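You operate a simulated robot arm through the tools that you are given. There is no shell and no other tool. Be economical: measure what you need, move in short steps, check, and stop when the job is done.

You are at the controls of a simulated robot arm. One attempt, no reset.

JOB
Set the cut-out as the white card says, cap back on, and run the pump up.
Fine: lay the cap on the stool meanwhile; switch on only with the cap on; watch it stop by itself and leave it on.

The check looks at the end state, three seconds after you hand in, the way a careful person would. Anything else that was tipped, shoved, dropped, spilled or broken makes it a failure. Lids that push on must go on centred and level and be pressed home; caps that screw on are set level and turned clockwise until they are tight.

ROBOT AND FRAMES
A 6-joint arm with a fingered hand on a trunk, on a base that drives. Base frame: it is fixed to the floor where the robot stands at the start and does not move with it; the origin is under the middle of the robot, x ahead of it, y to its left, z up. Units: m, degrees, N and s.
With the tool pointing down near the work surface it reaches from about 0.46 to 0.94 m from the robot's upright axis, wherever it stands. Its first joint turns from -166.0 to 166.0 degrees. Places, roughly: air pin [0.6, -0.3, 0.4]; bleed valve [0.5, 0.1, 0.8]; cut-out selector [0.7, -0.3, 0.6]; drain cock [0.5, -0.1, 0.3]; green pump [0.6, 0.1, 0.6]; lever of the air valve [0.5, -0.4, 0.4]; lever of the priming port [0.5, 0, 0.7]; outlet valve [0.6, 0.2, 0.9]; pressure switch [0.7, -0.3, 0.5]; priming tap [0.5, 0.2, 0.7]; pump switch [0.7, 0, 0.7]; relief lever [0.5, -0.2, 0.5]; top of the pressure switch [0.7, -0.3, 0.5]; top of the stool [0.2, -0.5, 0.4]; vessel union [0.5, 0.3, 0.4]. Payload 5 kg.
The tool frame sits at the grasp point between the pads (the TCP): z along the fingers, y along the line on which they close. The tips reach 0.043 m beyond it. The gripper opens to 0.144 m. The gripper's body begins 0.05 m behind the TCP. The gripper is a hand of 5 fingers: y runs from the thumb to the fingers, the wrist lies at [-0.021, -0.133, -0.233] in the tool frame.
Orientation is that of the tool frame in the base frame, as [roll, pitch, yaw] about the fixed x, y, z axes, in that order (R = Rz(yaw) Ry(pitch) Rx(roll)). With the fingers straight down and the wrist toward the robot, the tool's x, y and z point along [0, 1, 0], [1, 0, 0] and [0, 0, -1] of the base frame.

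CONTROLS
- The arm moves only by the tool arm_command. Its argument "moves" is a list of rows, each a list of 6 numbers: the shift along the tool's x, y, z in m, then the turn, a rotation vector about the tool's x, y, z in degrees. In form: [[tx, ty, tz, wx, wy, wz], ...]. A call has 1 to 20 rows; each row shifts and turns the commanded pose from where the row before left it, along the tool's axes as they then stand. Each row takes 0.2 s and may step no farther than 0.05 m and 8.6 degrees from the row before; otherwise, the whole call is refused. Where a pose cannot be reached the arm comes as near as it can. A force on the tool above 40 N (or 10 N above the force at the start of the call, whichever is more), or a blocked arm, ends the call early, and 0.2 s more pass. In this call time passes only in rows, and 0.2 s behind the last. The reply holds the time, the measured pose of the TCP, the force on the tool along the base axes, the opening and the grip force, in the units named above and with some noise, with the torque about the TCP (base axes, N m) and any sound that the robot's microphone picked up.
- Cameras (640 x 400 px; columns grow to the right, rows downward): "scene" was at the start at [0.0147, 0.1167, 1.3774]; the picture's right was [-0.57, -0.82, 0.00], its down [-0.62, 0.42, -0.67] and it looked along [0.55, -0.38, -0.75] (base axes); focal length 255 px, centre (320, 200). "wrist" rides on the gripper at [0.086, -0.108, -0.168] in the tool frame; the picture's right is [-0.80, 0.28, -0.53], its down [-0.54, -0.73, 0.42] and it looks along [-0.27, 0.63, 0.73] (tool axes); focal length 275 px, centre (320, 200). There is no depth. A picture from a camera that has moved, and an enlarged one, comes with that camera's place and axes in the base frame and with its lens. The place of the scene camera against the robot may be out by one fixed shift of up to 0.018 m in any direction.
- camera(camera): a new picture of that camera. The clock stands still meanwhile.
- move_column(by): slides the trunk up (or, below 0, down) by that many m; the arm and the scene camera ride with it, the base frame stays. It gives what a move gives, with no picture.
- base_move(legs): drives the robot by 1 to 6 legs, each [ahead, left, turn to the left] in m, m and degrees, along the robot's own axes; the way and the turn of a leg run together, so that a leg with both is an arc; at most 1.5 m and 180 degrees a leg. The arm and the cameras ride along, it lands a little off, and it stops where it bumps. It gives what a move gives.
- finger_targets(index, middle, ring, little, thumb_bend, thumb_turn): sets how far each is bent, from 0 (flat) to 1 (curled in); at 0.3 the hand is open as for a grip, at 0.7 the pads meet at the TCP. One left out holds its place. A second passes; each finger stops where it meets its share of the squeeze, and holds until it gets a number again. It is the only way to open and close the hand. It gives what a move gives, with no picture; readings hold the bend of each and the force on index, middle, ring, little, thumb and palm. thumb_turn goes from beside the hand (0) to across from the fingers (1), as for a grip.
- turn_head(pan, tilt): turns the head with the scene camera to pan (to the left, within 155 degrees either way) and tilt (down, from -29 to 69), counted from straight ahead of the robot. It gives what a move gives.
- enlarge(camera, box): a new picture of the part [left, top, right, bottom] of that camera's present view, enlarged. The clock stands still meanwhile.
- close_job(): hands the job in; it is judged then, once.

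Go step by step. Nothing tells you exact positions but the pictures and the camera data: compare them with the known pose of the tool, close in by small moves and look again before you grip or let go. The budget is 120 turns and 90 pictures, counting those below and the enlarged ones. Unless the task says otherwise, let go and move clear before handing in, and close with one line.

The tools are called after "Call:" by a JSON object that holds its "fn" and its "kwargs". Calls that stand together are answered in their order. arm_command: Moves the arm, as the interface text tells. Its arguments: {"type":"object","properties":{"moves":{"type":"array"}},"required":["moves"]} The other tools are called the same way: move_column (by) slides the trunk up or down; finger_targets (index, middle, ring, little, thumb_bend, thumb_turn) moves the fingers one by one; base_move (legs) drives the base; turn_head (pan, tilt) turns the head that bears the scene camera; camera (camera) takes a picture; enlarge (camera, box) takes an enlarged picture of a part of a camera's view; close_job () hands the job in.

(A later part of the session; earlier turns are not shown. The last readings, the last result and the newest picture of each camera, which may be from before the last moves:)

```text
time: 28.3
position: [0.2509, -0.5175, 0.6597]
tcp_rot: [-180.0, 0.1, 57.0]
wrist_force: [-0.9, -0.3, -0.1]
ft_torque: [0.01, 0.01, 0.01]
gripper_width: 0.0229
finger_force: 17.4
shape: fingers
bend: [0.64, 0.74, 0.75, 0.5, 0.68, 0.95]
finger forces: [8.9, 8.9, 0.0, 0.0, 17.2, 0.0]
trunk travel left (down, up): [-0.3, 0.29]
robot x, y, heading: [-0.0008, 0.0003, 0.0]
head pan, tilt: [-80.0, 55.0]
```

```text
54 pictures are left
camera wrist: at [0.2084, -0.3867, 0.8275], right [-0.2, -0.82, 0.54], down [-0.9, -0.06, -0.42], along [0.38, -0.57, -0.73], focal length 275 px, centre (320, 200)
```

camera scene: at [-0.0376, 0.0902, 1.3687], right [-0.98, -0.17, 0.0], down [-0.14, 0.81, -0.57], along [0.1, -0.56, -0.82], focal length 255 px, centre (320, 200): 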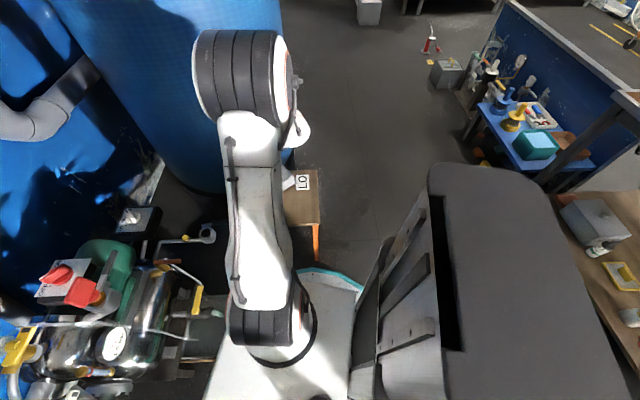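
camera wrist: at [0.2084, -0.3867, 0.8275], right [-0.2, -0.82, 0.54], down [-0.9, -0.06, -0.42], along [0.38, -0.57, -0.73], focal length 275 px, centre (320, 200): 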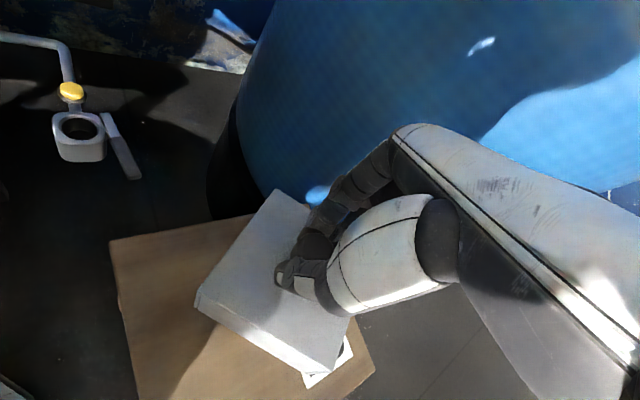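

The lid is over a clear part of the stool, well away from the card. I'll lower until it touches.

Call:
{"fn": "arm_command", "kwargs": {"moves": [[0, 0, 0.03, 0, 0, 0], [0, 0, 0.03, 0, 0, 0], [0, 0, 0.02, 0, 0, 0], [0, 0, 0.01, 0, 0, 0], [0, 0, 0.01, 0, 0, 0], [0, 0, 0.008, 0, 0, 0], [0, 0, 0.008, 0, 0, 0], [0, 0, 0.008, 0, 0, 0], [0, 0, 0.008, 0, 0, 0], [0, 0, 0.008, 0, 0, 0]]}}

Call:
{"fn": "camera", "kwargs": {"camera": "wrist"}}

```text
time: 30.2
position: [0.2525, -0.5233, 0.5417]
tcp_rot: [179.4, 0.2, 56.7]
wrist_force: [-2.2, 4.3, 21.8]
ft_torque: [0.64, 0.23, 0.13]
gripper_width: 0.0222
finger_force: 26.2
shape: fingers
bend: [0.64, 0.74, 0.75, 0.5, 0.69, 0.94]
finger forces: [10.2, 12.3, 0.0, 0.0, 30.5, 0.1]
trunk travel left (down, up): [-0.3, 0.29]
robot x, y, heading: [0.0006, 0.0007, 0.0]
head pan, tilt: [-80.0, 55.0]
stopped in row 9: the force on the tool passed its limit at 50 N (the readings are from after the stop); the commanded pose is now the measured one
```

```text
53 pictures are left
camera wrist: at [0.209, -0.39, 0.7073], right [-0.2, -0.82, 0.54], down [-0.9, -0.06, -0.43], along [0.38, -0.57, -0.72], focal length 275 px, centre (320, 200)
```

wrist: 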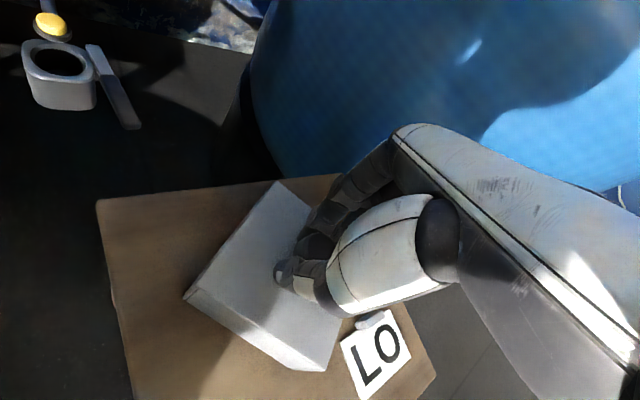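

The lid is down on the stool and the card is untouched. I'll ease up 3 mm, open, and go straight up.

Call:
{"fn": "arm_command", "kwargs": {"moves": [[0, 0, -0.003, 0, 0, 0]]}}

Call:
{"fn": "finger_targets", "kwargs": {"index": 0.5, "middle": 0.5, "ring": 0.5, "little": 0.5, "thumb_bend": 0.5}}

Call:
{"fn": "camera", "kwargs": {"camera": "wrist"}}

```text
time: 30.6
position: [0.2527, -0.5231, 0.5415]
tcp_rot: [179.7, 0.2, 56.8]
wrist_force: [-0.1, -1.8, 6.6]
ft_torque: [0.11, -0.04, 0.05]
gripper_width: 0.0222
finger_force: 22.7
shape: fingers
bend: [0.64, 0.74, 0.75, 0.5, 0.69, 0.95]
finger forces: [11.0, 14.7, 0.1, 0.0, 17.8, 0.0]
trunk travel left (down, up): [-0.3, 0.29]
robot x, y, heading: [-0.0, 0.0014, 0.3]
head pan, tilt: [-80.0, 55.0]
```

```text
time: 31.6
position: [0.2541, -0.5214, 0.5433]
tcp_rot: [179.5, 0.2, 56.8]
wrist_force: [-4.7, 2.3, 24.2]
ft_torque: [-0.34, -0.66, -0.03]
gripper_width: 0.0735
finger_force: 12.4
shape: fingers
bend: [0.52, 0.52, 0.5, 0.5, 0.5, 0.97]
finger forces: [15.1, 8.5, 0.0, 0.0, 0.0, 0.0]
trunk travel left (down, up): [-0.3, 0.29]
robot x, y, heading: [-0.0008, -0.0003, -0.0]
head pan, tilt: [-80.0, 55.0]
```

```text
52 pictures are left
camera wrist: at [0.2085, -0.3891, 0.7094], right [-0.2, -0.82, 0.54], down [-0.9, -0.06, -0.43], along [0.38, -0.57, -0.72], focal length 275 px, centre (320, 200)
```

wrist: 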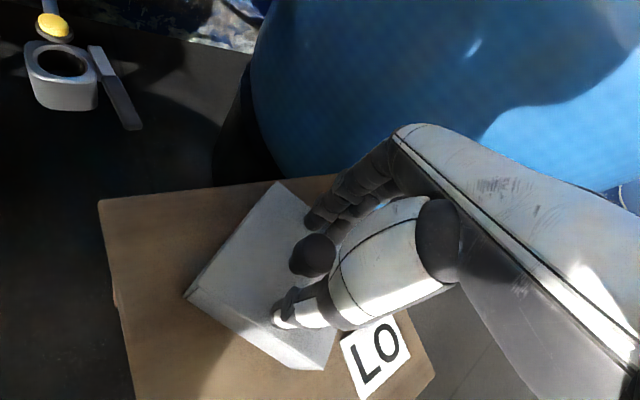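

The lid stays on the stool. I'll go up and back to look at the selector.

Call:
{"fn": "arm_command", "kwargs": {"moves": [[0, 0, -0.02, 0, 0, 0], [0, 0, -0.045, 0, 0, 0], [0, 0, -0.045, 0, 0, 0], [0, 0, -0.045, 0, 0, 0], [0, 0, -0.045, 0, 0, 0], [0.0205, 0.0255, 0, 0, 0, 0], [0.0205, 0.0255, 0, 0, 0, 0], [0.0205, 0.0255, 0, 0, 0, 0], [0.0205, 0.0255, 0, 0, 0, 0], [0, 0, 0, 0, 0, -3.3], [0.032, 0.028, 0, 0, 0, -3.3], [0.032, 0.028, 0, 0, 0, -3.3], [0.032, 0.028, 0, 0, 0, -3.3], [0.032, 0.028, 0, 0, 0, -3.3], [0.032, 0.028, 0, 0, 0, -3.3], [0.032, 0.028, 0, 0, 0, -3.3], [0.032, 0.028, 0, 0, 0, -3.3], [0.032, 0.028, 0, 0, 0, -3.3], [0, 0, 0, 0, 0, -3.3]]}}

Call:
{"fn": "camera", "kwargs": {"camera": "wrist"}}

Call:
{"fn": "turn_head", "kwargs": {"pan": -25, "tilt": 45}}

Call:
{"fn": "enlarge", "kwargs": {"camera": "scene", "box": [290, 165, 370, 225]}}

```text
time: 35.6
position: [0.6718, -0.336, 0.7426]
tcp_rot: [179.7, 0.3, 89.9]
wrist_force: [0.6, 0.8, 0.5]
ft_torque: [-0.03, 0.02, 0.02]
gripper_width: 0.0787
finger_force: 0.0
shape: fingers
bend: [0.5, 0.5, 0.5, 0.5, 0.5, 0.98]
finger forces: [0.0, 0.1, 0.0, 0.0, 0.0, 0.0]
trunk travel left (down, up): [-0.3, 0.29]
robot x, y, heading: [-0.0, -0.0, 0.2]
head pan, tilt: [-80.0, 55.0]
```

```text
51 pictures are left
camera wrist: at [0.5644, -0.2492, 0.9088], right [0.28, -0.79, 0.54], down [-0.73, -0.54, -0.42], along [0.63, -0.27, -0.73], focal length 275 px, centre (320, 200)
```

wrist: 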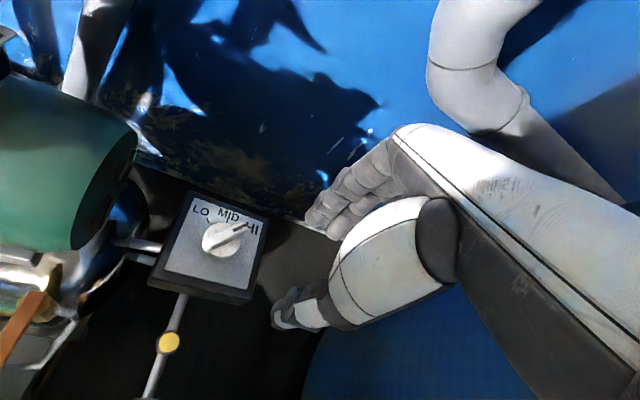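

```text
time: 36.8
position: [0.6722, -0.3369, 0.743]
tcp_rot: [179.7, 0.3, 89.8]
wrist_force: [-0.1, 0.8, 0.0]
ft_torque: [0.01, 0.0, 0.03]
gripper_width: 0.0783
finger_force: 0.0
shape: fingers
bend: [0.5, 0.5, 0.5, 0.5, 0.5, 0.98]
finger forces: [0.0, 0.0, 0.0, 0.0, 0.0, 0.0]
trunk travel left (down, up): [-0.3, 0.29]
robot x, y, heading: [0.0017, 0.001, 0.3]
head pan, tilt: [-25.0, 45.0]
```

```text
6.67 times, centred on (330, 195) of scene
camera zoom: at [0.0237, 0.1266, 1.382], right [-0.42, -0.91, 0.0], down [-0.64, 0.3, -0.71], along [0.64, -0.3, -0.71], focal length 1698 px, centre (253, 233)
```

zoom: 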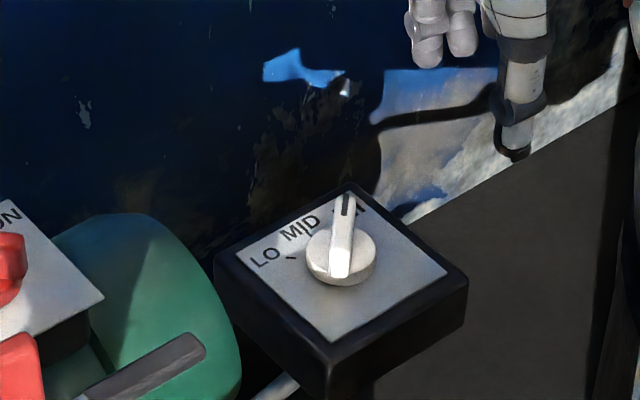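

The selector's pointer (black line on the bar) stands at HI and must go counter-clockwise to LO. I'll take a closer view.

Call:
{"fn": "enlarge", "kwargs": {"camera": "wrist", "box": [140, 180, 280, 310]}}

```text
3.08 times, centred on (210, 245) of wrist
camera zoom: at [0.564, -0.2495, 0.9088], right [0.28, -0.79, 0.54], down [-0.73, -0.54, -0.42], along [0.63, -0.27, -0.73], focal length 847 px, centre (658, 62)
```

zoom: 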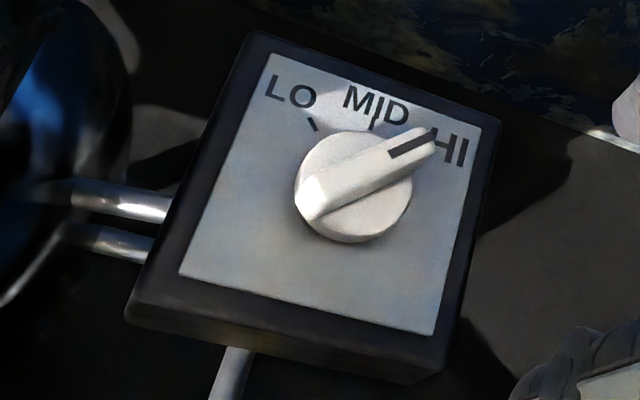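

The plate's yaw is about 13°, so LO lies at azimuth about 58° and HI at about -32°: a 90° counter-clockwise turn. I'll centre above the dial and turn the hand -122° so that it can grip the bar's flanks and end in a natural pose.

Call:
{"fn": "arm_command", "kwargs": {"moves": [[0.032, 0.024, 0, 0, 0, 0], [0.032, 0.024, 0, 0, 0, 0], [0, 0, 0, 0, 0, 8.13], [0, 0, 0, 0, 0, 8.13], [0, 0, 0, 0, 0, 8.13], [0, 0, 0, 0, 0, 8.13], [0, 0, 0, 0, 0, 8.13], [0, 0, 0, 0, 0, 8.13], [0, 0, 0, 0, 0, 8.13], [0, 0, 0, 0, 0, 8.13], [0, 0, 0, 0, 0, 8.13], [0, 0, 0, 0, 0, 8.13], [0, 0, 0, 0, 0, 8.13], [0, 0, 0, 0, 0, 8.13], [0, 0, 0, 0, 0, 8.13], [0, 0, 0, 0, 0, 8.13], [0, 0, 0, 0, 0, 8.13]]}}

Call:
{"fn": "camera", "kwargs": {"camera": "wrist"}}

Call:
{"fn": "enlarge", "kwargs": {"camera": "scene", "box": [240, 100, 440, 240]}}

```text
time: 40.4
position: [0.7217, -0.274, 0.742]
tcp_rot: [179.9, -0.4, -32.2]
wrist_force: [-0.3, -0.6, 1.0]
ft_torque: [-0.03, -0.03, -0.02]
gripper_width: 0.0782
finger_force: 0.1
shape: fingers
bend: [0.5, 0.5, 0.5, 0.5, 0.5, 0.98]
finger forces: [0.1, 0.0, 0.0, 0.0, 0.0, 0.0]
trunk travel left (down, up): [-0.3, 0.29]
robot x, y, heading: [-0.0018, 0.0003, -0.1]
head pan, tilt: [-25.0, 45.0]
```

```text
48 pictures are left
camera wrist: at [0.8517, -0.2269, 0.9106], right [-0.83, 0.19, 0.53], down [-0.07, 0.9, -0.43], along [-0.56, -0.39, -0.73], focal length 275 px, centre (320, 200)
```

wrist: 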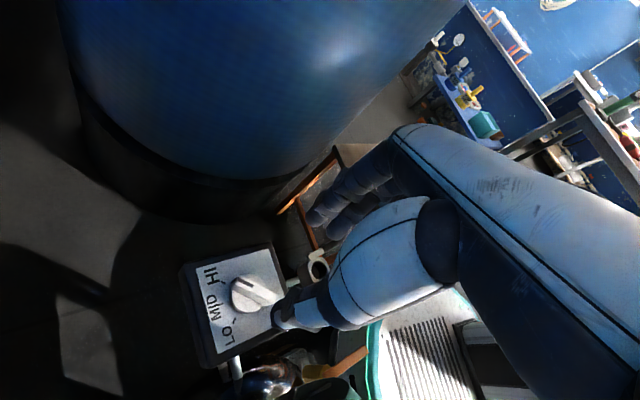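

```text
2.86 times, centred on (340, 170) of scene
camera zoom: at [0.0236, 0.1268, 1.382], right [-0.42, -0.91, 0.0], down [-0.64, 0.3, -0.71], along [0.64, -0.3, -0.71], focal length 728 px, centre (263, 286)
```

zoom: 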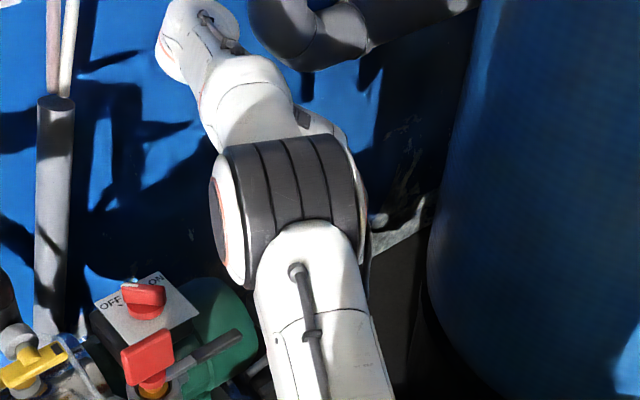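

The hand reaches this pose. The dial triangulates to [0.717, -0.273], as before. I'll go down partway and look closely.

Call:
{"fn": "arm_command", "kwargs": {"moves": [[0, 0, 0.03, 0, 0, 0], [0, 0, 0.03, 0, 0, 0], [0, 0, 0.022, 0, 0, 0]]}}

Call:
{"fn": "enlarge", "kwargs": {"camera": "wrist", "box": [160, 160, 400, 340]}}

```text
time: 41.2
position: [0.7231, -0.2744, 0.6613]
tcp_rot: [179.9, -0.5, -32.1]
wrist_force: [-0.8, -0.6, 1.3]
ft_torque: [0.04, -0.01, 0.01]
gripper_width: 0.0783
finger_force: 0.0
shape: fingers
bend: [0.5, 0.5, 0.5, 0.5, 0.5, 0.98]
finger forces: [0.0, 0.0, 0.0, 0.0, 0.0, 0.0]
trunk travel left (down, up): [-0.3, 0.29]
robot x, y, heading: [0.0021, -0.0017, -0.0]
head pan, tilt: [-25.0, 45.0]
```

```text
2.22 times, centred on (280, 250) of wrist
camera zoom: at [0.8528, -0.2274, 0.8288], right [-0.83, 0.19, 0.53], down [-0.07, 0.9, -0.43], along [-0.56, -0.39, -0.73], focal length 612 px, centre (409, 89)
```

zoom: 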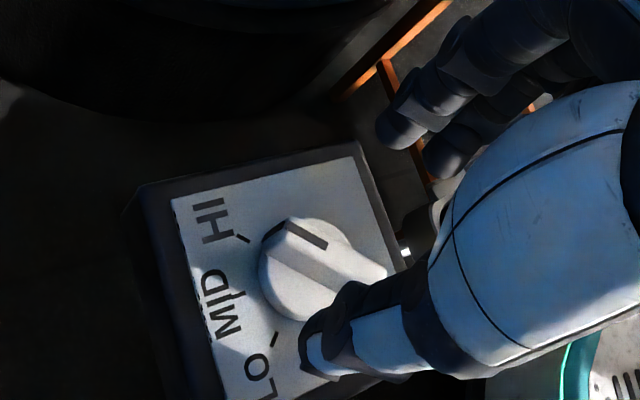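

The TCP is centred over the dial. I'll lower carefully in two small steps, watching the force.

Call:
{"fn": "arm_command", "kwargs": {"moves": [[0, 0, 0.01, 0, 0, 0], [0, 0, 0.008, 0, 0, 0], [0, 0, 0.006, 0, 0, 0]]}}

Call:
{"fn": "enlarge", "kwargs": {"camera": "wrist", "box": [160, 160, 400, 340]}}

```text
time: 42.0
position: [0.723, -0.274, 0.6367]
tcp_rot: [179.8, -0.5, -32.1]
wrist_force: [-0.9, 0.5, 0.1]
ft_torque: [0.0, -0.02, 0.0]
gripper_width: 0.0783
finger_force: 0.1
shape: fingers
bend: [0.5, 0.5, 0.5, 0.5, 0.5, 0.98]
finger forces: [0.1, 0.0, 0.1, 0.1, 0.0, 0.0]
trunk travel left (down, up): [-0.3, 0.29]
robot x, y, heading: [-0.0008, -0.0012, 0.1]
head pan, tilt: [-25.0, 45.0]
```

```text
2.22 times, centred on (280, 250) of wrist
camera zoom: at [0.8529, -0.2273, 0.8048], right [-0.83, 0.19, 0.53], down [-0.07, 0.9, -0.43], along [-0.56, -0.39, -0.73], focal length 612 px, centre (409, 89)
```

zoom: 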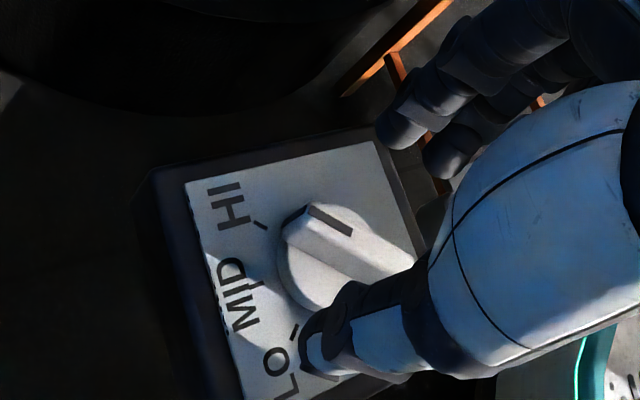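

Nearly at the level of the bar. I'll go 10 mm further and close gently.

Call:
{"fn": "arm_command", "kwargs": {"moves": [[0, 0, 0.006, 0, 0, 0], [0, 0, 0.005, 0, 0, 0]]}}

Call:
{"fn": "finger_targets", "kwargs": {"index": 0.63, "middle": 0.63, "ring": 0.63, "little": 0.5, "thumb_bend": 0.63}}

Call:
{"fn": "enlarge", "kwargs": {"camera": "wrist", "box": [160, 160, 400, 340]}}

```text
time: 42.6
position: [0.7224, -0.2745, 0.6253]
tcp_rot: [179.8, -0.4, -32.1]
wrist_force: [-0.1, 0.0, 0.5]
ft_torque: [0.02, 0.02, 0.0]
gripper_width: 0.0783
finger_force: 0.1
shape: fingers
bend: [0.5, 0.5, 0.5, 0.5, 0.5, 0.98]
finger forces: [0.0, 0.0, 0.1, 0.1, 0.1, 0.0]
trunk travel left (down, up): [-0.3, 0.29]
robot x, y, heading: [-0.0009, -0.0008, -0.0]
head pan, tilt: [-25.0, 45.0]
```

```text
time: 43.6
position: [0.7219, -0.2749, 0.625]
tcp_rot: [179.7, -0.4, -32.0]
wrist_force: [0.4, 0.0, -0.2]
ft_torque: [-0.02, -0.02, -0.01]
gripper_width: 0.0324
finger_force: 0.1
shape: fingers
bend: [0.63, 0.63, 0.63, 0.5, 0.63, 0.98]
finger forces: [0.1, 0.0, 0.0, 0.0, 0.1, 0.0]
trunk travel left (down, up): [-0.3, 0.29]
robot x, y, heading: [0.0003, -0.0016, -0.1]
head pan, tilt: [-25.0, 45.0]
```

```text
2.22 times, centred on (280, 250) of wrist
camera zoom: at [0.8529, -0.2275, 0.7935], right [-0.83, 0.19, 0.53], down [-0.07, 0.9, -0.43], along [-0.56, -0.39, -0.73], focal length 612 px, centre (409, 89)
```

zoom: 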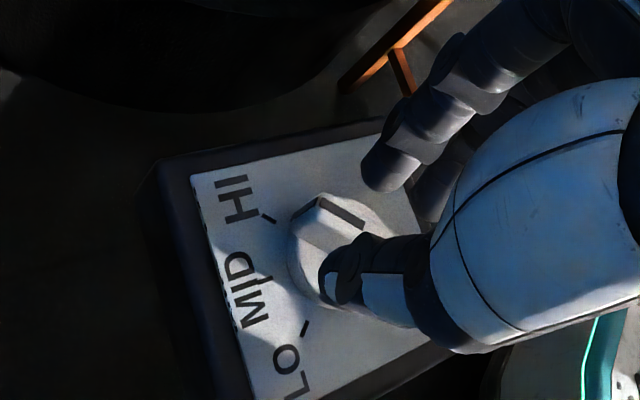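

The bar lies between thumb and fingers but maybe a bit lower. I'll lower 8 mm and squeeze.

Call:
{"fn": "arm_command", "kwargs": {"moves": [[0, 0, 0.004, 0, 0, 0], [0, 0, 0.004, 0, 0, 0]]}}

Call:
{"fn": "finger_targets", "kwargs": {"index": 0.72, "middle": 0.72, "ring": 0.63, "thumb_bend": 0.72}}

Call:
{"fn": "enlarge", "kwargs": {"camera": "wrist", "box": [160, 160, 400, 340]}}

```text
time: 44.2
position: [0.7219, -0.274, 0.6175]
tcp_rot: [179.9, -0.4, -32.0]
wrist_force: [-1.0, 0.1, -0.7]
ft_torque: [0.0, 0.01, 0.04]
gripper_width: 0.0326
finger_force: 0.2
shape: fingers
bend: [0.63, 0.63, 0.63, 0.5, 0.63, 0.98]
finger forces: [0.0, 0.0, 0.1, 0.0, 0.0, 0.1]
trunk travel left (down, up): [-0.3, 0.29]
robot x, y, heading: [-0.0011, -0.0008, 0.2]
head pan, tilt: [-25.0, 45.0]
```

```text
time: 45.2
position: [0.7215, -0.2738, 0.6176]
tcp_rot: [179.8, -0.5, -32.1]
wrist_force: [-3.9, -9.3, 4.1]
ft_torque: [-0.36, 0.18, 0.11]
gripper_width: 0.0034
finger_force: 4.0
shape: fingers
bend: [0.72, 0.71, 0.63, 0.5, 0.71, 0.97]
finger forces: [0.0, 8.1, 0.1, 0.1, 0.1, 0.0]
trunk travel left (down, up): [-0.3, 0.29]
robot x, y, heading: [0.0014, -0.0002, -0.0]
head pan, tilt: [-25.0, 45.0]
```

```text
2.22 times, centred on (280, 250) of wrist
camera zoom: at [0.852, -0.2275, 0.7857], right [-0.83, 0.19, 0.53], down [-0.07, 0.9, -0.43], along [-0.56, -0.39, -0.73], focal length 612 px, centre (409, 89)
```

zoom: 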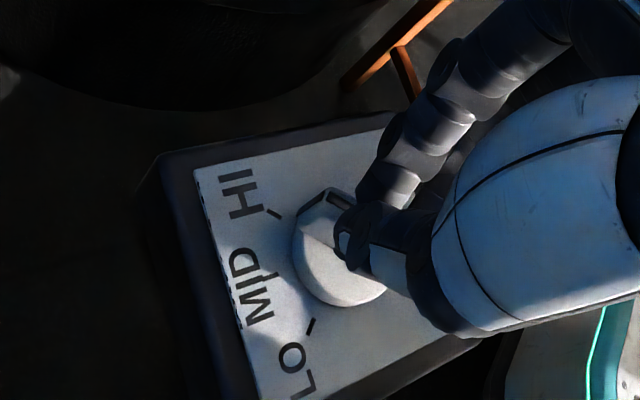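

The fingers met above the bar, with the bar nearer the thumb side. I'll open a bit, shift 6 mm toward the thumb, lower 9 mm and close again.

Call:
{"fn": "finger_targets", "kwargs": {"index": 0.56, "middle": 0.56, "ring": 0.5, "little": 0.4, "thumb_bend": 0.54}}

Call:
{"fn": "arm_command", "kwargs": {"moves": [[0, -0.006, 0, 0, 0, 0], [0, 0, 0.005, 0, 0, 0], [0, 0, 0.004, 0, 0, 0]]}}

Call:
{"fn": "enlarge", "kwargs": {"camera": "wrist", "box": [160, 160, 400, 340]}}

```text
time: 46.2
position: [0.7216, -0.2733, 0.6171]
tcp_rot: [179.9, -0.3, -32.1]
wrist_force: [0.4, -0.4, -0.1]
ft_torque: [-0.02, 0.03, -0.01]
gripper_width: 0.0601
finger_force: 0.0
shape: fingers
bend: [0.56, 0.56, 0.5, 0.4, 0.54, 0.97]
finger forces: [0.1, 0.1, 0.1, 0.0, 0.1, 0.0]
trunk travel left (down, up): [-0.3, 0.29]
robot x, y, heading: [-0.0014, 0.0012, -0.2]
head pan, tilt: [-25.0, 45.0]
```

```text
time: 47.0
position: [0.7251, -0.2688, 0.6094]
tcp_rot: [179.8, -0.4, -32.0]
wrist_force: [-0.2, 0.1, 0.8]
ft_torque: [0.02, 0.0, 0.0]
gripper_width: 0.0601
finger_force: 0.1
shape: fingers
bend: [0.56, 0.56, 0.5, 0.4, 0.54, 0.97]
finger forces: [0.0, 0.1, 0.0, 0.0, 0.0, 0.0]
trunk travel left (down, up): [-0.3, 0.29]
robot x, y, heading: [-0.002, 0.0005, 0.1]
head pan, tilt: [-25.0, 45.0]
```

```text
2.22 times, centred on (280, 250) of wrist
camera zoom: at [0.8552, -0.2215, 0.7765], right [-0.83, 0.19, 0.53], down [-0.07, 0.9, -0.43], along [-0.56, -0.39, -0.73], focal length 612 px, centre (409, 89)
```

zoom: 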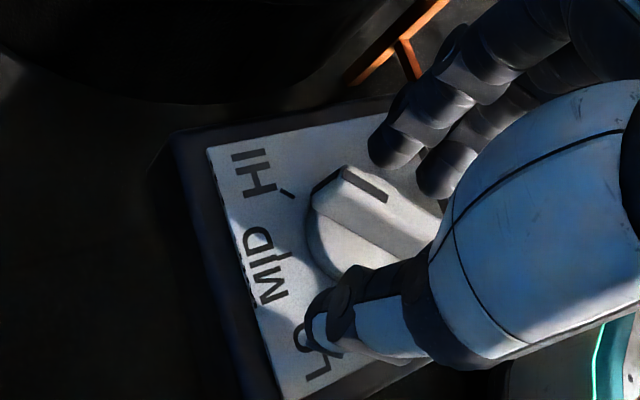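

Bar well between them now. Closing.

Call:
{"fn": "finger_targets", "kwargs": {"index": 0.75, "middle": 0.75, "thumb_bend": 0.75}}

Call:
{"fn": "enlarge", "kwargs": {"camera": "wrist", "box": [160, 160, 400, 340]}}

```text
time: 48.0
position: [0.723, -0.2694, 0.6071]
tcp_rot: [179.8, -0.3, -32.2]
wrist_force: [-10.7, -13.3, -6.6]
ft_torque: [-0.43, 0.41, 0.11]
gripper_width: 0.0157
finger_force: 13.8
shape: fingers
bend: [0.63, 0.64, 0.5, 0.4, 0.72, 0.97]
finger forces: [11.1, 11.4, 0.1, 0.0, 5.7, 0.0]
trunk travel left (down, up): [-0.3, 0.29]
robot x, y, heading: [-0.0003, 0.0005, -0.1]
head pan, tilt: [-25.0, 45.0]
```

```text
2.22 times, centred on (280, 250) of wrist
camera zoom: at [0.8546, -0.2229, 0.7757], right [-0.83, 0.19, 0.53], down [-0.07, 0.9, -0.43], along [-0.56, -0.39, -0.73], focal length 612 px, centre (409, 89)
```

zoom: 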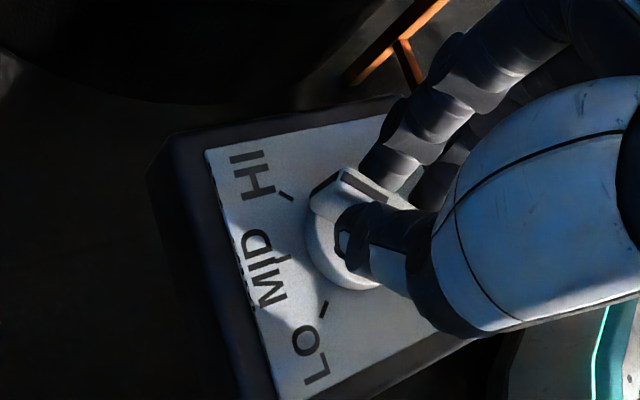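

Bar gripped (0.016 m). I'll ease 3 mm to relieve the side force, then begin turning counter-clockwise.

Call:
{"fn": "arm_command", "kwargs": {"moves": [[0, 0.003, 0, 0, 0, 0], [0, 0, 0, 0, 0, -8], [0, 0, 0, 0, 0, -8], [0, 0, 0, 0, 0, -8]]}}

Call:
{"fn": "enlarge", "kwargs": {"camera": "wrist", "box": [160, 160, 400, 340]}}

```text
time: 49.0
position: [0.722, -0.2707, 0.609]
tcp_rot: [179.8, -0.2, -8.2]
wrist_force: [-15.3, -5.0, -7.6]
ft_torque: [-0.09, 0.49, -0.07]
gripper_width: 0.0155
finger_force: 13.0
shape: fingers
bend: [0.64, 0.66, 0.5, 0.4, 0.72, 0.98]
finger forces: [9.5, 6.8, 0.0, 0.0, 8.6, 0.1]
trunk travel left (down, up): [-0.3, 0.29]
robot x, y, heading: [-0.0006, -0.0021, -0.1]
head pan, tilt: [-25.0, 45.0]
```

```text
2.22 times, centred on (280, 250) of wrist
camera zoom: at [0.8232, -0.175, 0.7756], right [-0.83, -0.17, 0.53], down [-0.43, 0.79, -0.43], along [-0.35, -0.59, -0.73], focal length 612 px, centre (409, 89)
```

zoom: 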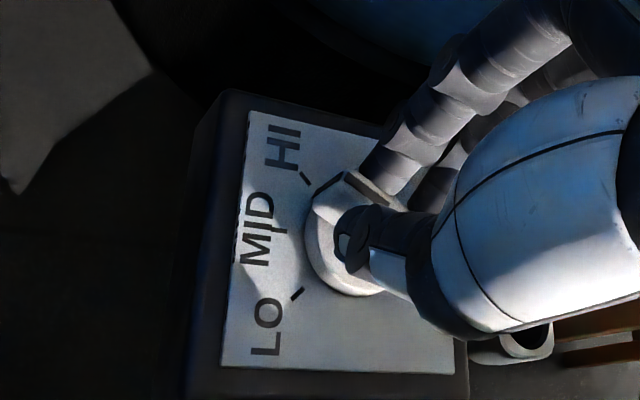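

The dial follows the hand. I'll relieve slightly and turn the rest.

Call:
{"fn": "arm_command", "kwargs": {"moves": [[-0.002, 0.001, 0, 0, 0, 0], [0, 0, 0, 0, 0, -8.2], [0, 0, 0, 0, 0, -8.2], [0, 0, 0, 0, 0, -8.2], [0, 0, 0, 0, 0, -8.2], [0, 0, 0, 0, 0, -8.2], [0, 0, 0, 0, 0, -8.2], [0, 0, 0, 0, 0, -8.2], [0, 0, 0, 0, 0, -8.2]]}}

Call:
{"fn": "enlarge", "kwargs": {"camera": "wrist", "box": [160, 160, 400, 340]}}

```text
time: 51.0
position: [0.7216, -0.2727, 0.6091]
tcp_rot: [179.5, 0.2, 57.5]
wrist_force: [-7.2, -7.3, -3.5]
ft_torque: [-0.26, 0.26, -0.02]
gripper_width: 0.0155
finger_force: 11.8
shape: fingers
bend: [0.65, 0.68, 0.5, 0.4, 0.71, 0.97]
finger forces: [8.5, 3.7, 0.0, 0.0, 11.7, 0.0]
trunk travel left (down, up): [-0.3, 0.29]
robot x, y, heading: [-0.0029, 0.0013, 0.0]
head pan, tilt: [-25.0, 45.0]
```

```text
2.22 times, centred on (280, 250) of wrist
camera zoom: at [0.6755, -0.1408, 0.7753], right [-0.19, -0.82, 0.54], down [-0.9, -0.07, -0.43], along [0.39, -0.57, -0.73], focal length 612 px, centre (409, 89)
```

zoom: 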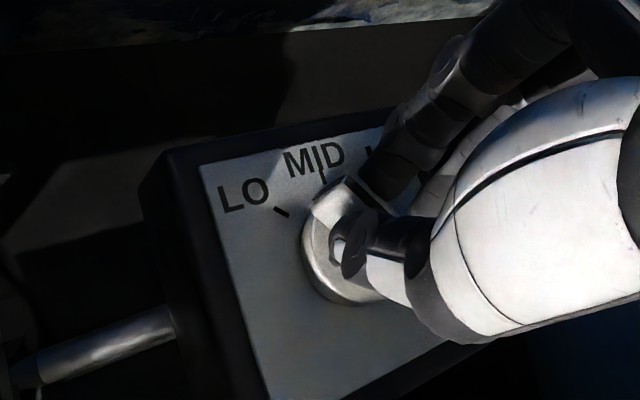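

The bar seems to have lagged behind the hand. I'll open to see where the pointer is.

Call:
{"fn": "finger_targets", "kwargs": {"index": 0.54, "middle": 0.54, "thumb_bend": 0.54}}

Call:
{"fn": "enlarge", "kwargs": {"camera": "wrist", "box": [160, 160, 400, 340]}}

```text
time: 52.0
position: [0.7209, -0.2723, 0.6093]
tcp_rot: [179.7, 0.1, 57.5]
wrist_force: [-0.6, 0.6, -0.4]
ft_torque: [-0.02, -0.02, 0.02]
gripper_width: 0.0635
finger_force: 0.1
shape: fingers
bend: [0.54, 0.54, 0.5, 0.4, 0.54, 0.97]
finger forces: [0.1, 0.1, 0.0, 0.1, 0.0, 0.0]
trunk travel left (down, up): [-0.3, 0.29]
robot x, y, heading: [0.0011, 0.0015, -0.0]
head pan, tilt: [-25.0, 45.0]
```

```text
2.22 times, centred on (280, 250) of wrist
camera zoom: at [0.6757, -0.1401, 0.7753], right [-0.19, -0.82, 0.54], down [-0.9, -0.07, -0.43], along [0.39, -0.57, -0.73], focal length 612 px, centre (409, 89)
```

zoom: 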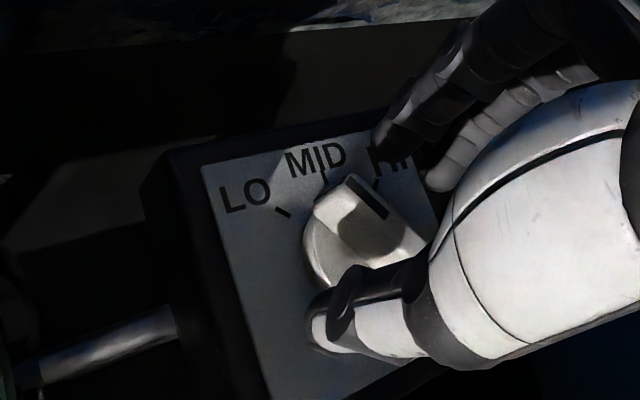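

The pointer is about two-thirds of the way (past MID, short of LO). Closing again here should align the bar with the fingers; then I'll turn a bit more.

Call:
{"fn": "finger_targets", "kwargs": {"index": 0.75, "middle": 0.75, "ring": 0.7, "thumb_bend": 0.75}}

Call:
{"fn": "enlarge", "kwargs": {"camera": "wrist", "box": [160, 160, 400, 340]}}

```text
time: 53.0
position: [0.72, -0.272, 0.6097]
tcp_rot: [179.5, 0.2, 57.4]
wrist_force: [4.4, -6.8, -6.0]
ft_torque: [-0.21, -0.18, 0.02]
gripper_width: 0.0157
finger_force: 13.6
shape: fingers
bend: [0.65, 0.68, 0.7, 0.4, 0.71, 0.97]
finger forces: [10.4, 7.1, 0.0, 0.0, 9.3, 0.2]
trunk travel left (down, up): [-0.3, 0.29]
robot x, y, heading: [0.0005, -0.0022, 0.3]
head pan, tilt: [-25.0, 45.0]
```

```text
2.22 times, centred on (280, 250) of wrist
camera zoom: at [0.6759, -0.1409, 0.7747], right [-0.19, -0.82, 0.54], down [-0.9, -0.07, -0.43], along [0.39, -0.57, -0.73], focal length 612 px, centre (409, 89)
```

zoom: 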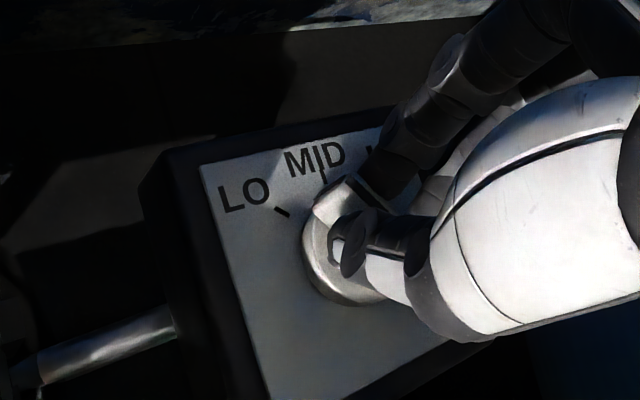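

Compared with the start image, the pointer relates to LO nearly as it did to HI, so most of the gap was parallax. I'll open, lift clear and look properly.

Call:
{"fn": "finger_targets", "kwargs": {"index": 0.5, "middle": 0.5, "ring": 0.4, "thumb_bend": 0.5}}

Call:
{"fn": "arm_command", "kwargs": {"moves": [[0, 0, -0.03, 0, 0, 0], [0, 0, -0.03, 0, 0, 0], [-0.04, 0, -0.02, 0, 0, 0], [-0.04, 0, 0, 0, 0, 0]]}}

Call:
{"fn": "camera", "kwargs": {"camera": "wrist"}}

Call:
{"fn": "enlarge", "kwargs": {"camera": "scene", "box": [290, 165, 370, 225]}}

```text
time: 54.0
position: [0.7218, -0.2718, 0.6094]
tcp_rot: [179.7, 0.0, 57.5]
wrist_force: [0.7, -1.1, 0.3]
ft_torque: [0.02, 0.0, 0.02]
gripper_width: 0.0779
finger_force: 0.1
shape: fingers
bend: [0.5, 0.5, 0.4, 0.4, 0.5, 0.97]
finger forces: [0.0, 0.1, 0.0, 0.0, 0.0, 0.1]
trunk travel left (down, up): [-0.3, 0.29]
robot x, y, heading: [0.0001, -0.0, 0.1]
head pan, tilt: [-25.0, 45.0]
```

```text
time: 55.0
position: [0.6788, -0.3372, 0.6898]
tcp_rot: [179.6, 0.1, 57.5]
wrist_force: [0.8, 1.2, 0.1]
ft_torque: [-0.08, 0.05, -0.03]
gripper_width: 0.0779
finger_force: 0.1
shape: fingers
bend: [0.5, 0.5, 0.4, 0.4, 0.5, 0.98]
finger forces: [0.1, 0.1, 0.0, 0.0, 0.1, 0.0]
trunk travel left (down, up): [-0.3, 0.29]
robot x, y, heading: [-0.0025, 0.0026, -0.1]
head pan, tilt: [-25.0, 45.0]
```

```text
36 pictures are left
camera wrist: at [0.6333, -0.2063, 0.8564], right [-0.19, -0.82, 0.54], down [-0.9, -0.07, -0.43], along [0.39, -0.57, -0.73], focal length 275 px, centre (320, 200)
```

wrist: 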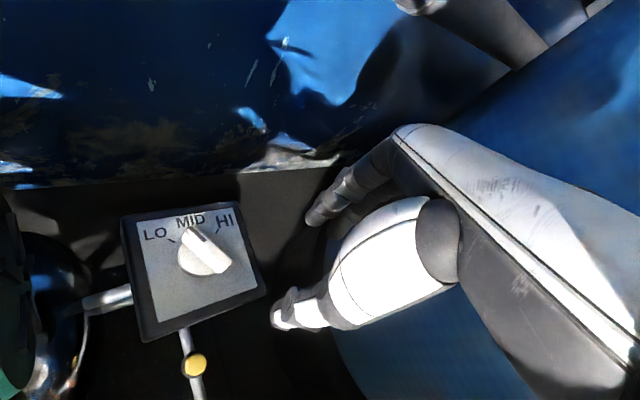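

```text
6.67 times, centred on (330, 195) of scene
camera zoom: at [0.0237, 0.1271, 1.382], right [-0.42, -0.91, 0.0], down [-0.64, 0.3, -0.71], along [0.64, -0.3, -0.71], focal length 1698 px, centre (253, 233)
```

zoom: 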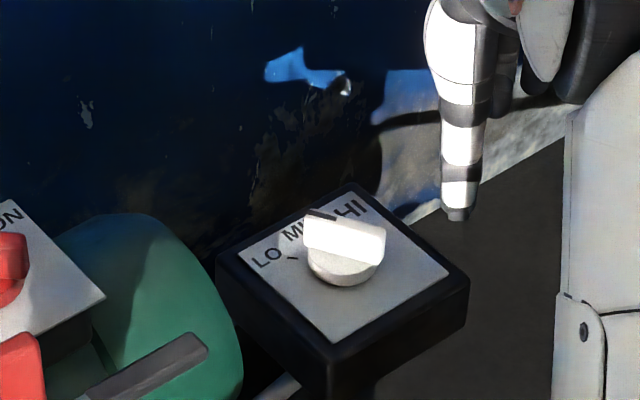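

From both views the pointer is at azimuth about 39°, roughly 17° short of LO. I'll go back with the hand aligned to the bar (17° less yaw), grip and turn the rest.

Call:
{"fn": "arm_command", "kwargs": {"moves": [[0.04, 0, 0, 0, 0, 0], [0.04, 0.001, 0.02, 0, 0, 0], [0, 0, 0, 0, 0, 8.5], [0, 0, 0, 0, 0, 8.5], [0, 0, 0.03, 0, 0, 0], [0, 0, 0.03, 0, 0, 0]]}}

Call:
{"fn": "finger_targets", "kwargs": {"index": 0.78, "middle": 0.78, "thumb_bend": 0.78}}

Call:
{"fn": "arm_command", "kwargs": {"moves": [[0, 0, 0, 0, 0, -6], [0, 0, 0, 0, 0, -6], [0, 0, 0, 0, 0, -6], [0, 0, 0, 0, 0, -5]]}}

Call:
{"fn": "finger_targets", "kwargs": {"index": 0.5, "middle": 0.5, "thumb_bend": 0.5}}

Call:
{"fn": "enlarge", "kwargs": {"camera": "wrist", "box": [160, 160, 400, 340]}}

```text
time: 56.4
position: [0.7208, -0.2726, 0.6083]
tcp_rot: [179.5, 0.0, 40.5]
wrist_force: [-0.3, 1.0, 1.0]
ft_torque: [0.02, 0.02, 0.0]
gripper_width: 0.078
finger_force: 0.0
shape: fingers
bend: [0.5, 0.5, 0.4, 0.4, 0.5, 0.98]
finger forces: [0.0, 0.1, 0.0, 0.1, 0.1, 0.1]
trunk travel left (down, up): [-0.3, 0.29]
robot x, y, heading: [-0.0049, -0.0, -0.2]
head pan, tilt: [-25.0, 45.0]
```

```text
time: 57.4
position: [0.7218, -0.2747, 0.6082]
tcp_rot: [179.7, 0.2, 40.4]
wrist_force: [-3.7, -11.6, -9.5]
ft_torque: [-0.41, 0.05, 0.0]
gripper_width: 0.0148
finger_force: 17.7
shape: fingers
bend: [0.64, 0.69, 0.4, 0.4, 0.71, 0.96]
finger forces: [13.5, 8.0, 0.1, 0.1, 13.2, 0.0]
trunk travel left (down, up): [-0.3, 0.29]
robot x, y, heading: [-0.0011, -0.0018, -0.2]
head pan, tilt: [-25.0, 45.0]
```

```text
time: 58.4
position: [0.7224, -0.2735, 0.6074]
tcp_rot: [179.7, 0.3, 63.7]
wrist_force: [-8.9, -13.5, -12.2]
ft_torque: [-0.49, 0.24, 0.05]
gripper_width: 0.0148
finger_force: 17.2
shape: fingers
bend: [0.65, 0.69, 0.4, 0.4, 0.71, 0.97]
finger forces: [11.2, 7.5, 0.0, 0.1, 16.3, 0.0]
trunk travel left (down, up): [-0.3, 0.29]
robot x, y, heading: [-0.0008, -0.0, -0.1]
head pan, tilt: [-25.0, 45.0]
```

```text
time: 59.4
position: [0.7223, -0.272, 0.6086]
tcp_rot: [179.5, 0.1, 63.4]
wrist_force: [-0.5, -0.5, -0.2]
ft_torque: [0.0, 0.0, 0.01]
gripper_width: 0.0782
finger_force: 0.1
shape: fingers
bend: [0.5, 0.5, 0.4, 0.4, 0.5, 0.97]
finger forces: [0.1, 0.0, 0.0, 0.0, 0.0, 0.1]
trunk travel left (down, up): [-0.3, 0.29]
robot x, y, heading: [0.003, 0.0001, 0.0]
head pan, tilt: [-25.0, 45.0]
```

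```text
2.22 times, centred on (280, 250) of wrist
camera zoom: at [0.6634, -0.1462, 0.7749], right [-0.1, -0.84, 0.54], down [-0.89, -0.16, -0.43], along [0.45, -0.52, -0.73], focal length 612 px, centre (409, 89)
```

zoom: 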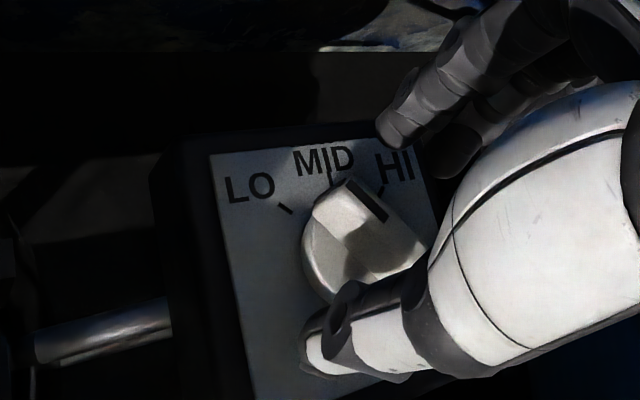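

The bar settles skewed about 18° in this grip (index and middle bend unequally), so the hand must go correspondingly further. I'll regrip and turn another 13°, then view from clear.

Call:
{"fn": "finger_targets", "kwargs": {"index": 0.78, "middle": 0.78, "thumb_bend": 0.78}}

Call:
{"fn": "arm_command", "kwargs": {"moves": [[0, 0, 0, 0, 0, -6.5], [0, 0, 0, 0, 0, -6.5]]}}

Call:
{"fn": "finger_targets", "kwargs": {"index": 0.5, "middle": 0.5, "thumb_bend": 0.5}}

Call:
{"fn": "arm_command", "kwargs": {"moves": [[0, 0, -0.03, 0, 0, 0], [0, 0, -0.03, 0, 0, 0], [-0.04, 0, -0.02, 0, 0, 0], [-0.04, 0, 0, 0, 0, 0]]}}

Call:
{"fn": "enlarge", "kwargs": {"camera": "wrist", "box": [100, 160, 300, 360]}}

Call:
{"fn": "enlarge", "kwargs": {"camera": "scene", "box": [290, 165, 370, 225]}}

```text
time: 60.4
position: [0.7221, -0.2718, 0.6079]
tcp_rot: [179.7, 0.1, 63.4]
wrist_force: [-0.6, -8.0, -5.9]
ft_torque: [-0.25, -0.04, 0.01]
gripper_width: 0.0154
finger_force: 17.7
shape: fingers
bend: [0.65, 0.71, 0.4, 0.4, 0.7, 0.97]
finger forces: [12.6, 7.2, 0.1, 0.1, 14.6, 0.0]
trunk travel left (down, up): [-0.3, 0.29]
robot x, y, heading: [-0.0022, -0.0015, -0.0]
head pan, tilt: [-25.0, 45.0]
```

```text
time: 61.0
position: [0.7217, -0.274, 0.6087]
tcp_rot: [-179.8, 0.4, 70.9]
wrist_force: [5.7, -8.0, -7.3]
ft_torque: [-0.28, -0.27, 0.03]
gripper_width: 0.0157
finger_force: 17.9
shape: fingers
bend: [0.64, 0.71, 0.4, 0.4, 0.71, 0.97]
finger forces: [13.0, 9.1, 0.1, 0.0, 12.9, 0.1]
out of reach, approached as far as the arm can: row 1
trunk travel left (down, up): [-0.3, 0.29]
robot x, y, heading: [-0.0008, 0.0018, -0.2]
head pan, tilt: [-25.0, 45.0]
```

```text
time: 62.0
position: [0.7204, -0.2717, 0.6082]
tcp_rot: [-179.6, 0.3, 71.1]
wrist_force: [0.6, 0.1, -0.2]
ft_torque: [0.03, -0.05, -0.04]
gripper_width: 0.0778
finger_force: 0.1
shape: fingers
bend: [0.5, 0.5, 0.4, 0.4, 0.5, 0.97]
finger forces: [0.1, 0.0, 0.0, 0.1, 0.0, 0.0]
trunk travel left (down, up): [-0.3, 0.29]
robot x, y, heading: [0.0021, 0.0032, 0.1]
head pan, tilt: [-25.0, 45.0]
```

```text
time: 63.0
position: [0.6986, -0.3509, 0.69]
tcp_rot: [-179.9, 0.3, 73.3]
wrist_force: [-0.2, 0.1, 0.0]
ft_torque: [-0.05, -0.01, 0.01]
gripper_width: 0.0778
finger_force: 0.1
shape: fingers
bend: [0.5, 0.5, 0.4, 0.4, 0.5, 0.98]
finger forces: [0.1, 0.0, 0.0, 0.0, 0.0, 0.1]
trunk travel left (down, up): [-0.3, 0.29]
robot x, y, heading: [-0.0029, -0.0009, 0.0]
head pan, tilt: [-25.0, 45.0]
```

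```text
2.00 times, centred on (200, 260) of wrist
camera zoom: at [0.6212, -0.2366, 0.8568], right [0.04, -0.84, 0.54], down [-0.85, -0.31, -0.42], along [0.52, -0.44, -0.73], focal length 551 px, centre (560, 80)
```

zoom: 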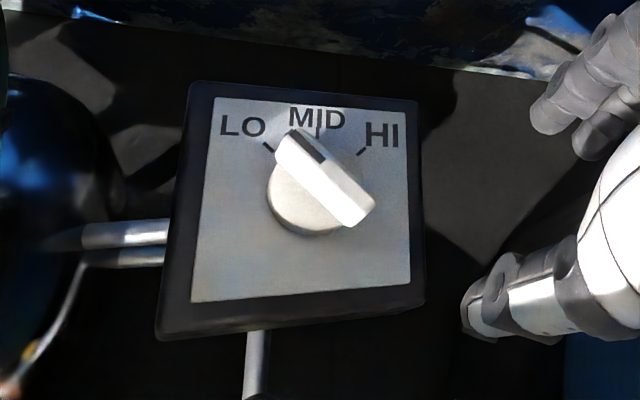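

```text
6.67 times, centred on (330, 195) of scene
camera zoom: at [0.0236, 0.1271, 1.382], right [-0.42, -0.91, 0.0], down [-0.64, 0.3, -0.71], along [0.64, -0.3, -0.71], focal length 1698 px, centre (253, 233)
```

zoom: 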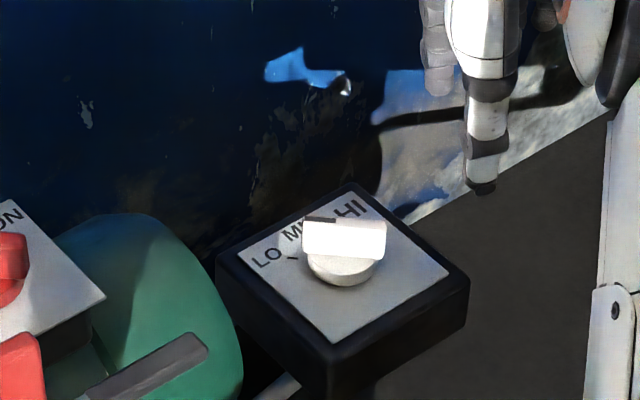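

The pointer now lies on the LO tick in both views (azimuth about 57° against 57.5°). Next is the lid; first I'll raise up and test whether the hand can yaw to about 107°, needed to set it back in its old orientation.

Call:
{"fn": "arm_command", "kwargs": {"moves": [[0, 0, -0.04, 0, 0, 0], [0, 0, -0.03, 0, 0, 0], [0, 0, 0, 0, 0, -8], [0, 0, 0, 0, 0, -8], [0, 0, 0, 0, 0, -8], [0, 0, 0, 0, 0, -8]]}}

```text
time: 64.4
position: [0.6995, -0.3496, 0.7595]
tcp_rot: [-179.8, 0.2, 105.3]
wrist_force: [0.1, 0.7, -0.2]
ft_torque: [-0.04, -0.01, 0.03]
gripper_width: 0.0779
finger_force: 0.1
shape: fingers
bend: [0.5, 0.5, 0.4, 0.4, 0.5, 0.98]
finger forces: [0.0, 0.0, 0.0, 0.1, 0.1, 0.1]
trunk travel left (down, up): [-0.3, 0.29]
robot x, y, heading: [0.0037, -0.0, -0.0]
head pan, tilt: [-25.0, 45.0]
```

Yaw 105° is fine. I'll go back over the stool, turning to the old grip yaw on the way.

Call:
{"fn": "arm_command", "kwargs": {"moves": [[-0.004, -0.0397, 0, 0, 0, 4], [-0.0067, -0.0393, 0, 0, 0, 4], [-0.0095, -0.0388, 0, 0, 0, 4], [-0.0121, -0.038, 0, 0, 0, 4], [-0.0148, -0.0371, 0, 0, 0, 4], [-0.0173, -0.036, 0, 0, 0, 4], [-0.0198, -0.0347, 0, 0, 0, 4], [-0.0221, -0.0332, 0, 0, 0, 4], [-0.0244, -0.0316, 0, 0, 0, 4], [-0.0265, -0.0298, 0, 0, 0, 4], [-0.0286, -0.0279, 0, 0, 0, 4], [-0.0304, -0.0258, 0, 0, 0, 4], [0, 0, 0.045, 0, 0, 0], [0, 0, 0.045, 0, 0, 0], [0, 0, 0.045, 0, 0, 0]]}}

Call:
{"fn": "camera", "kwargs": {"camera": "wrist"}}

```text
time: 67.6
position: [0.2526, -0.5211, 0.6271]
tcp_rot: [179.9, 0.3, 57.2]
wrist_force: [0.6, -0.2, 1.4]
ft_torque: [0.01, 0.01, -0.01]
gripper_width: 0.0783
finger_force: 0.1
shape: fingers
bend: [0.5, 0.5, 0.4, 0.4, 0.5, 0.98]
finger forces: [0.1, 0.0, 0.0, 0.0, 0.0, 0.0]
trunk travel left (down, up): [-0.3, 0.29]
robot x, y, heading: [-0.0011, 0.0, -0.2]
head pan, tilt: [-25.0, 45.0]
```

```text
31 pictures are left
camera wrist: at [0.2087, -0.388, 0.794], right [-0.19, -0.82, 0.54], down [-0.9, -0.07, -0.42], along [0.38, -0.57, -0.73], focal length 275 px, centre (320, 200)
```

wrist: 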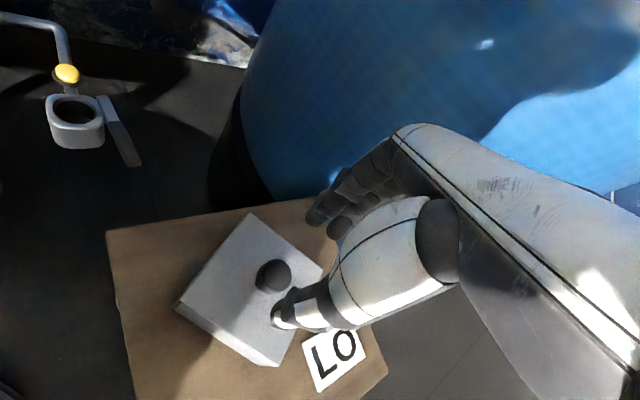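

Everything matches the release pose. I'll go down to the knob and grip.

Call:
{"fn": "arm_command", "kwargs": {"moves": [[0, 0, 0.04, 0, 0, 0], [0, 0, 0.025, 0, 0, 0], [0, 0, 0.012, 0, 0, 0]]}}

Call:
{"fn": "finger_targets", "kwargs": {"index": 0.75, "middle": 0.75, "ring": 0.75, "little": 0.5, "thumb_bend": 0.75}}

Call:
{"fn": "camera", "kwargs": {"camera": "wrist"}}

```text
time: 68.4
position: [0.2524, -0.5212, 0.548]
tcp_rot: [-179.9, 0.3, 57.3]
wrist_force: [-1.0, 0.1, -0.2]
ft_torque: [0.03, 0.02, 0.01]
gripper_width: 0.0782
finger_force: 0.0
shape: fingers
bend: [0.5, 0.5, 0.4, 0.4, 0.5, 0.98]
finger forces: [0.1, 0.1, 0.0, 0.1, 0.1, 0.0]
trunk travel left (down, up): [-0.3, 0.29]
robot x, y, heading: [-0.0015, -0.0005, -0.2]
head pan, tilt: [-25.0, 45.0]
```

```text
time: 69.4
position: [0.2516, -0.5212, 0.5486]
tcp_rot: [-180.0, 0.2, 57.1]
wrist_force: [-0.7, 0.0, -0.1]
ft_torque: [0.02, -0.16, 0.04]
gripper_width: 0.0273
finger_force: 15.2
shape: fingers
bend: [0.62, 0.74, 0.75, 0.5, 0.68, 0.96]
finger forces: [10.7, 5.5, 0.0, 0.0, 14.3, 0.1]
trunk travel left (down, up): [-0.3, 0.29]
robot x, y, heading: [-0.0026, -0.0014, -0.0]
head pan, tilt: [-25.0, 45.0]
```

```text
30 pictures are left
camera wrist: at [0.2078, -0.3893, 0.7152], right [-0.19, -0.82, 0.54], down [-0.9, -0.06, -0.42], along [0.38, -0.57, -0.73], focal length 275 px, centre (320, 200)
```

wrist: 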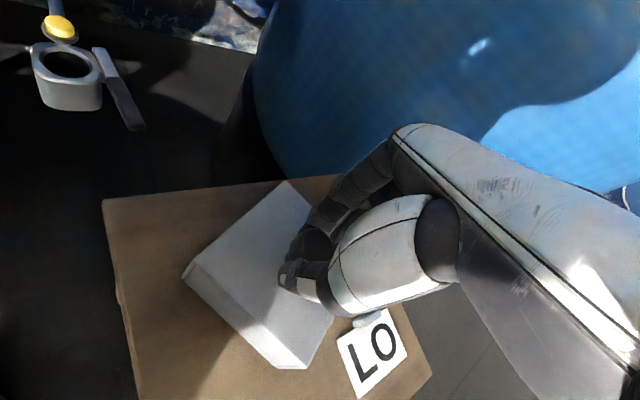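

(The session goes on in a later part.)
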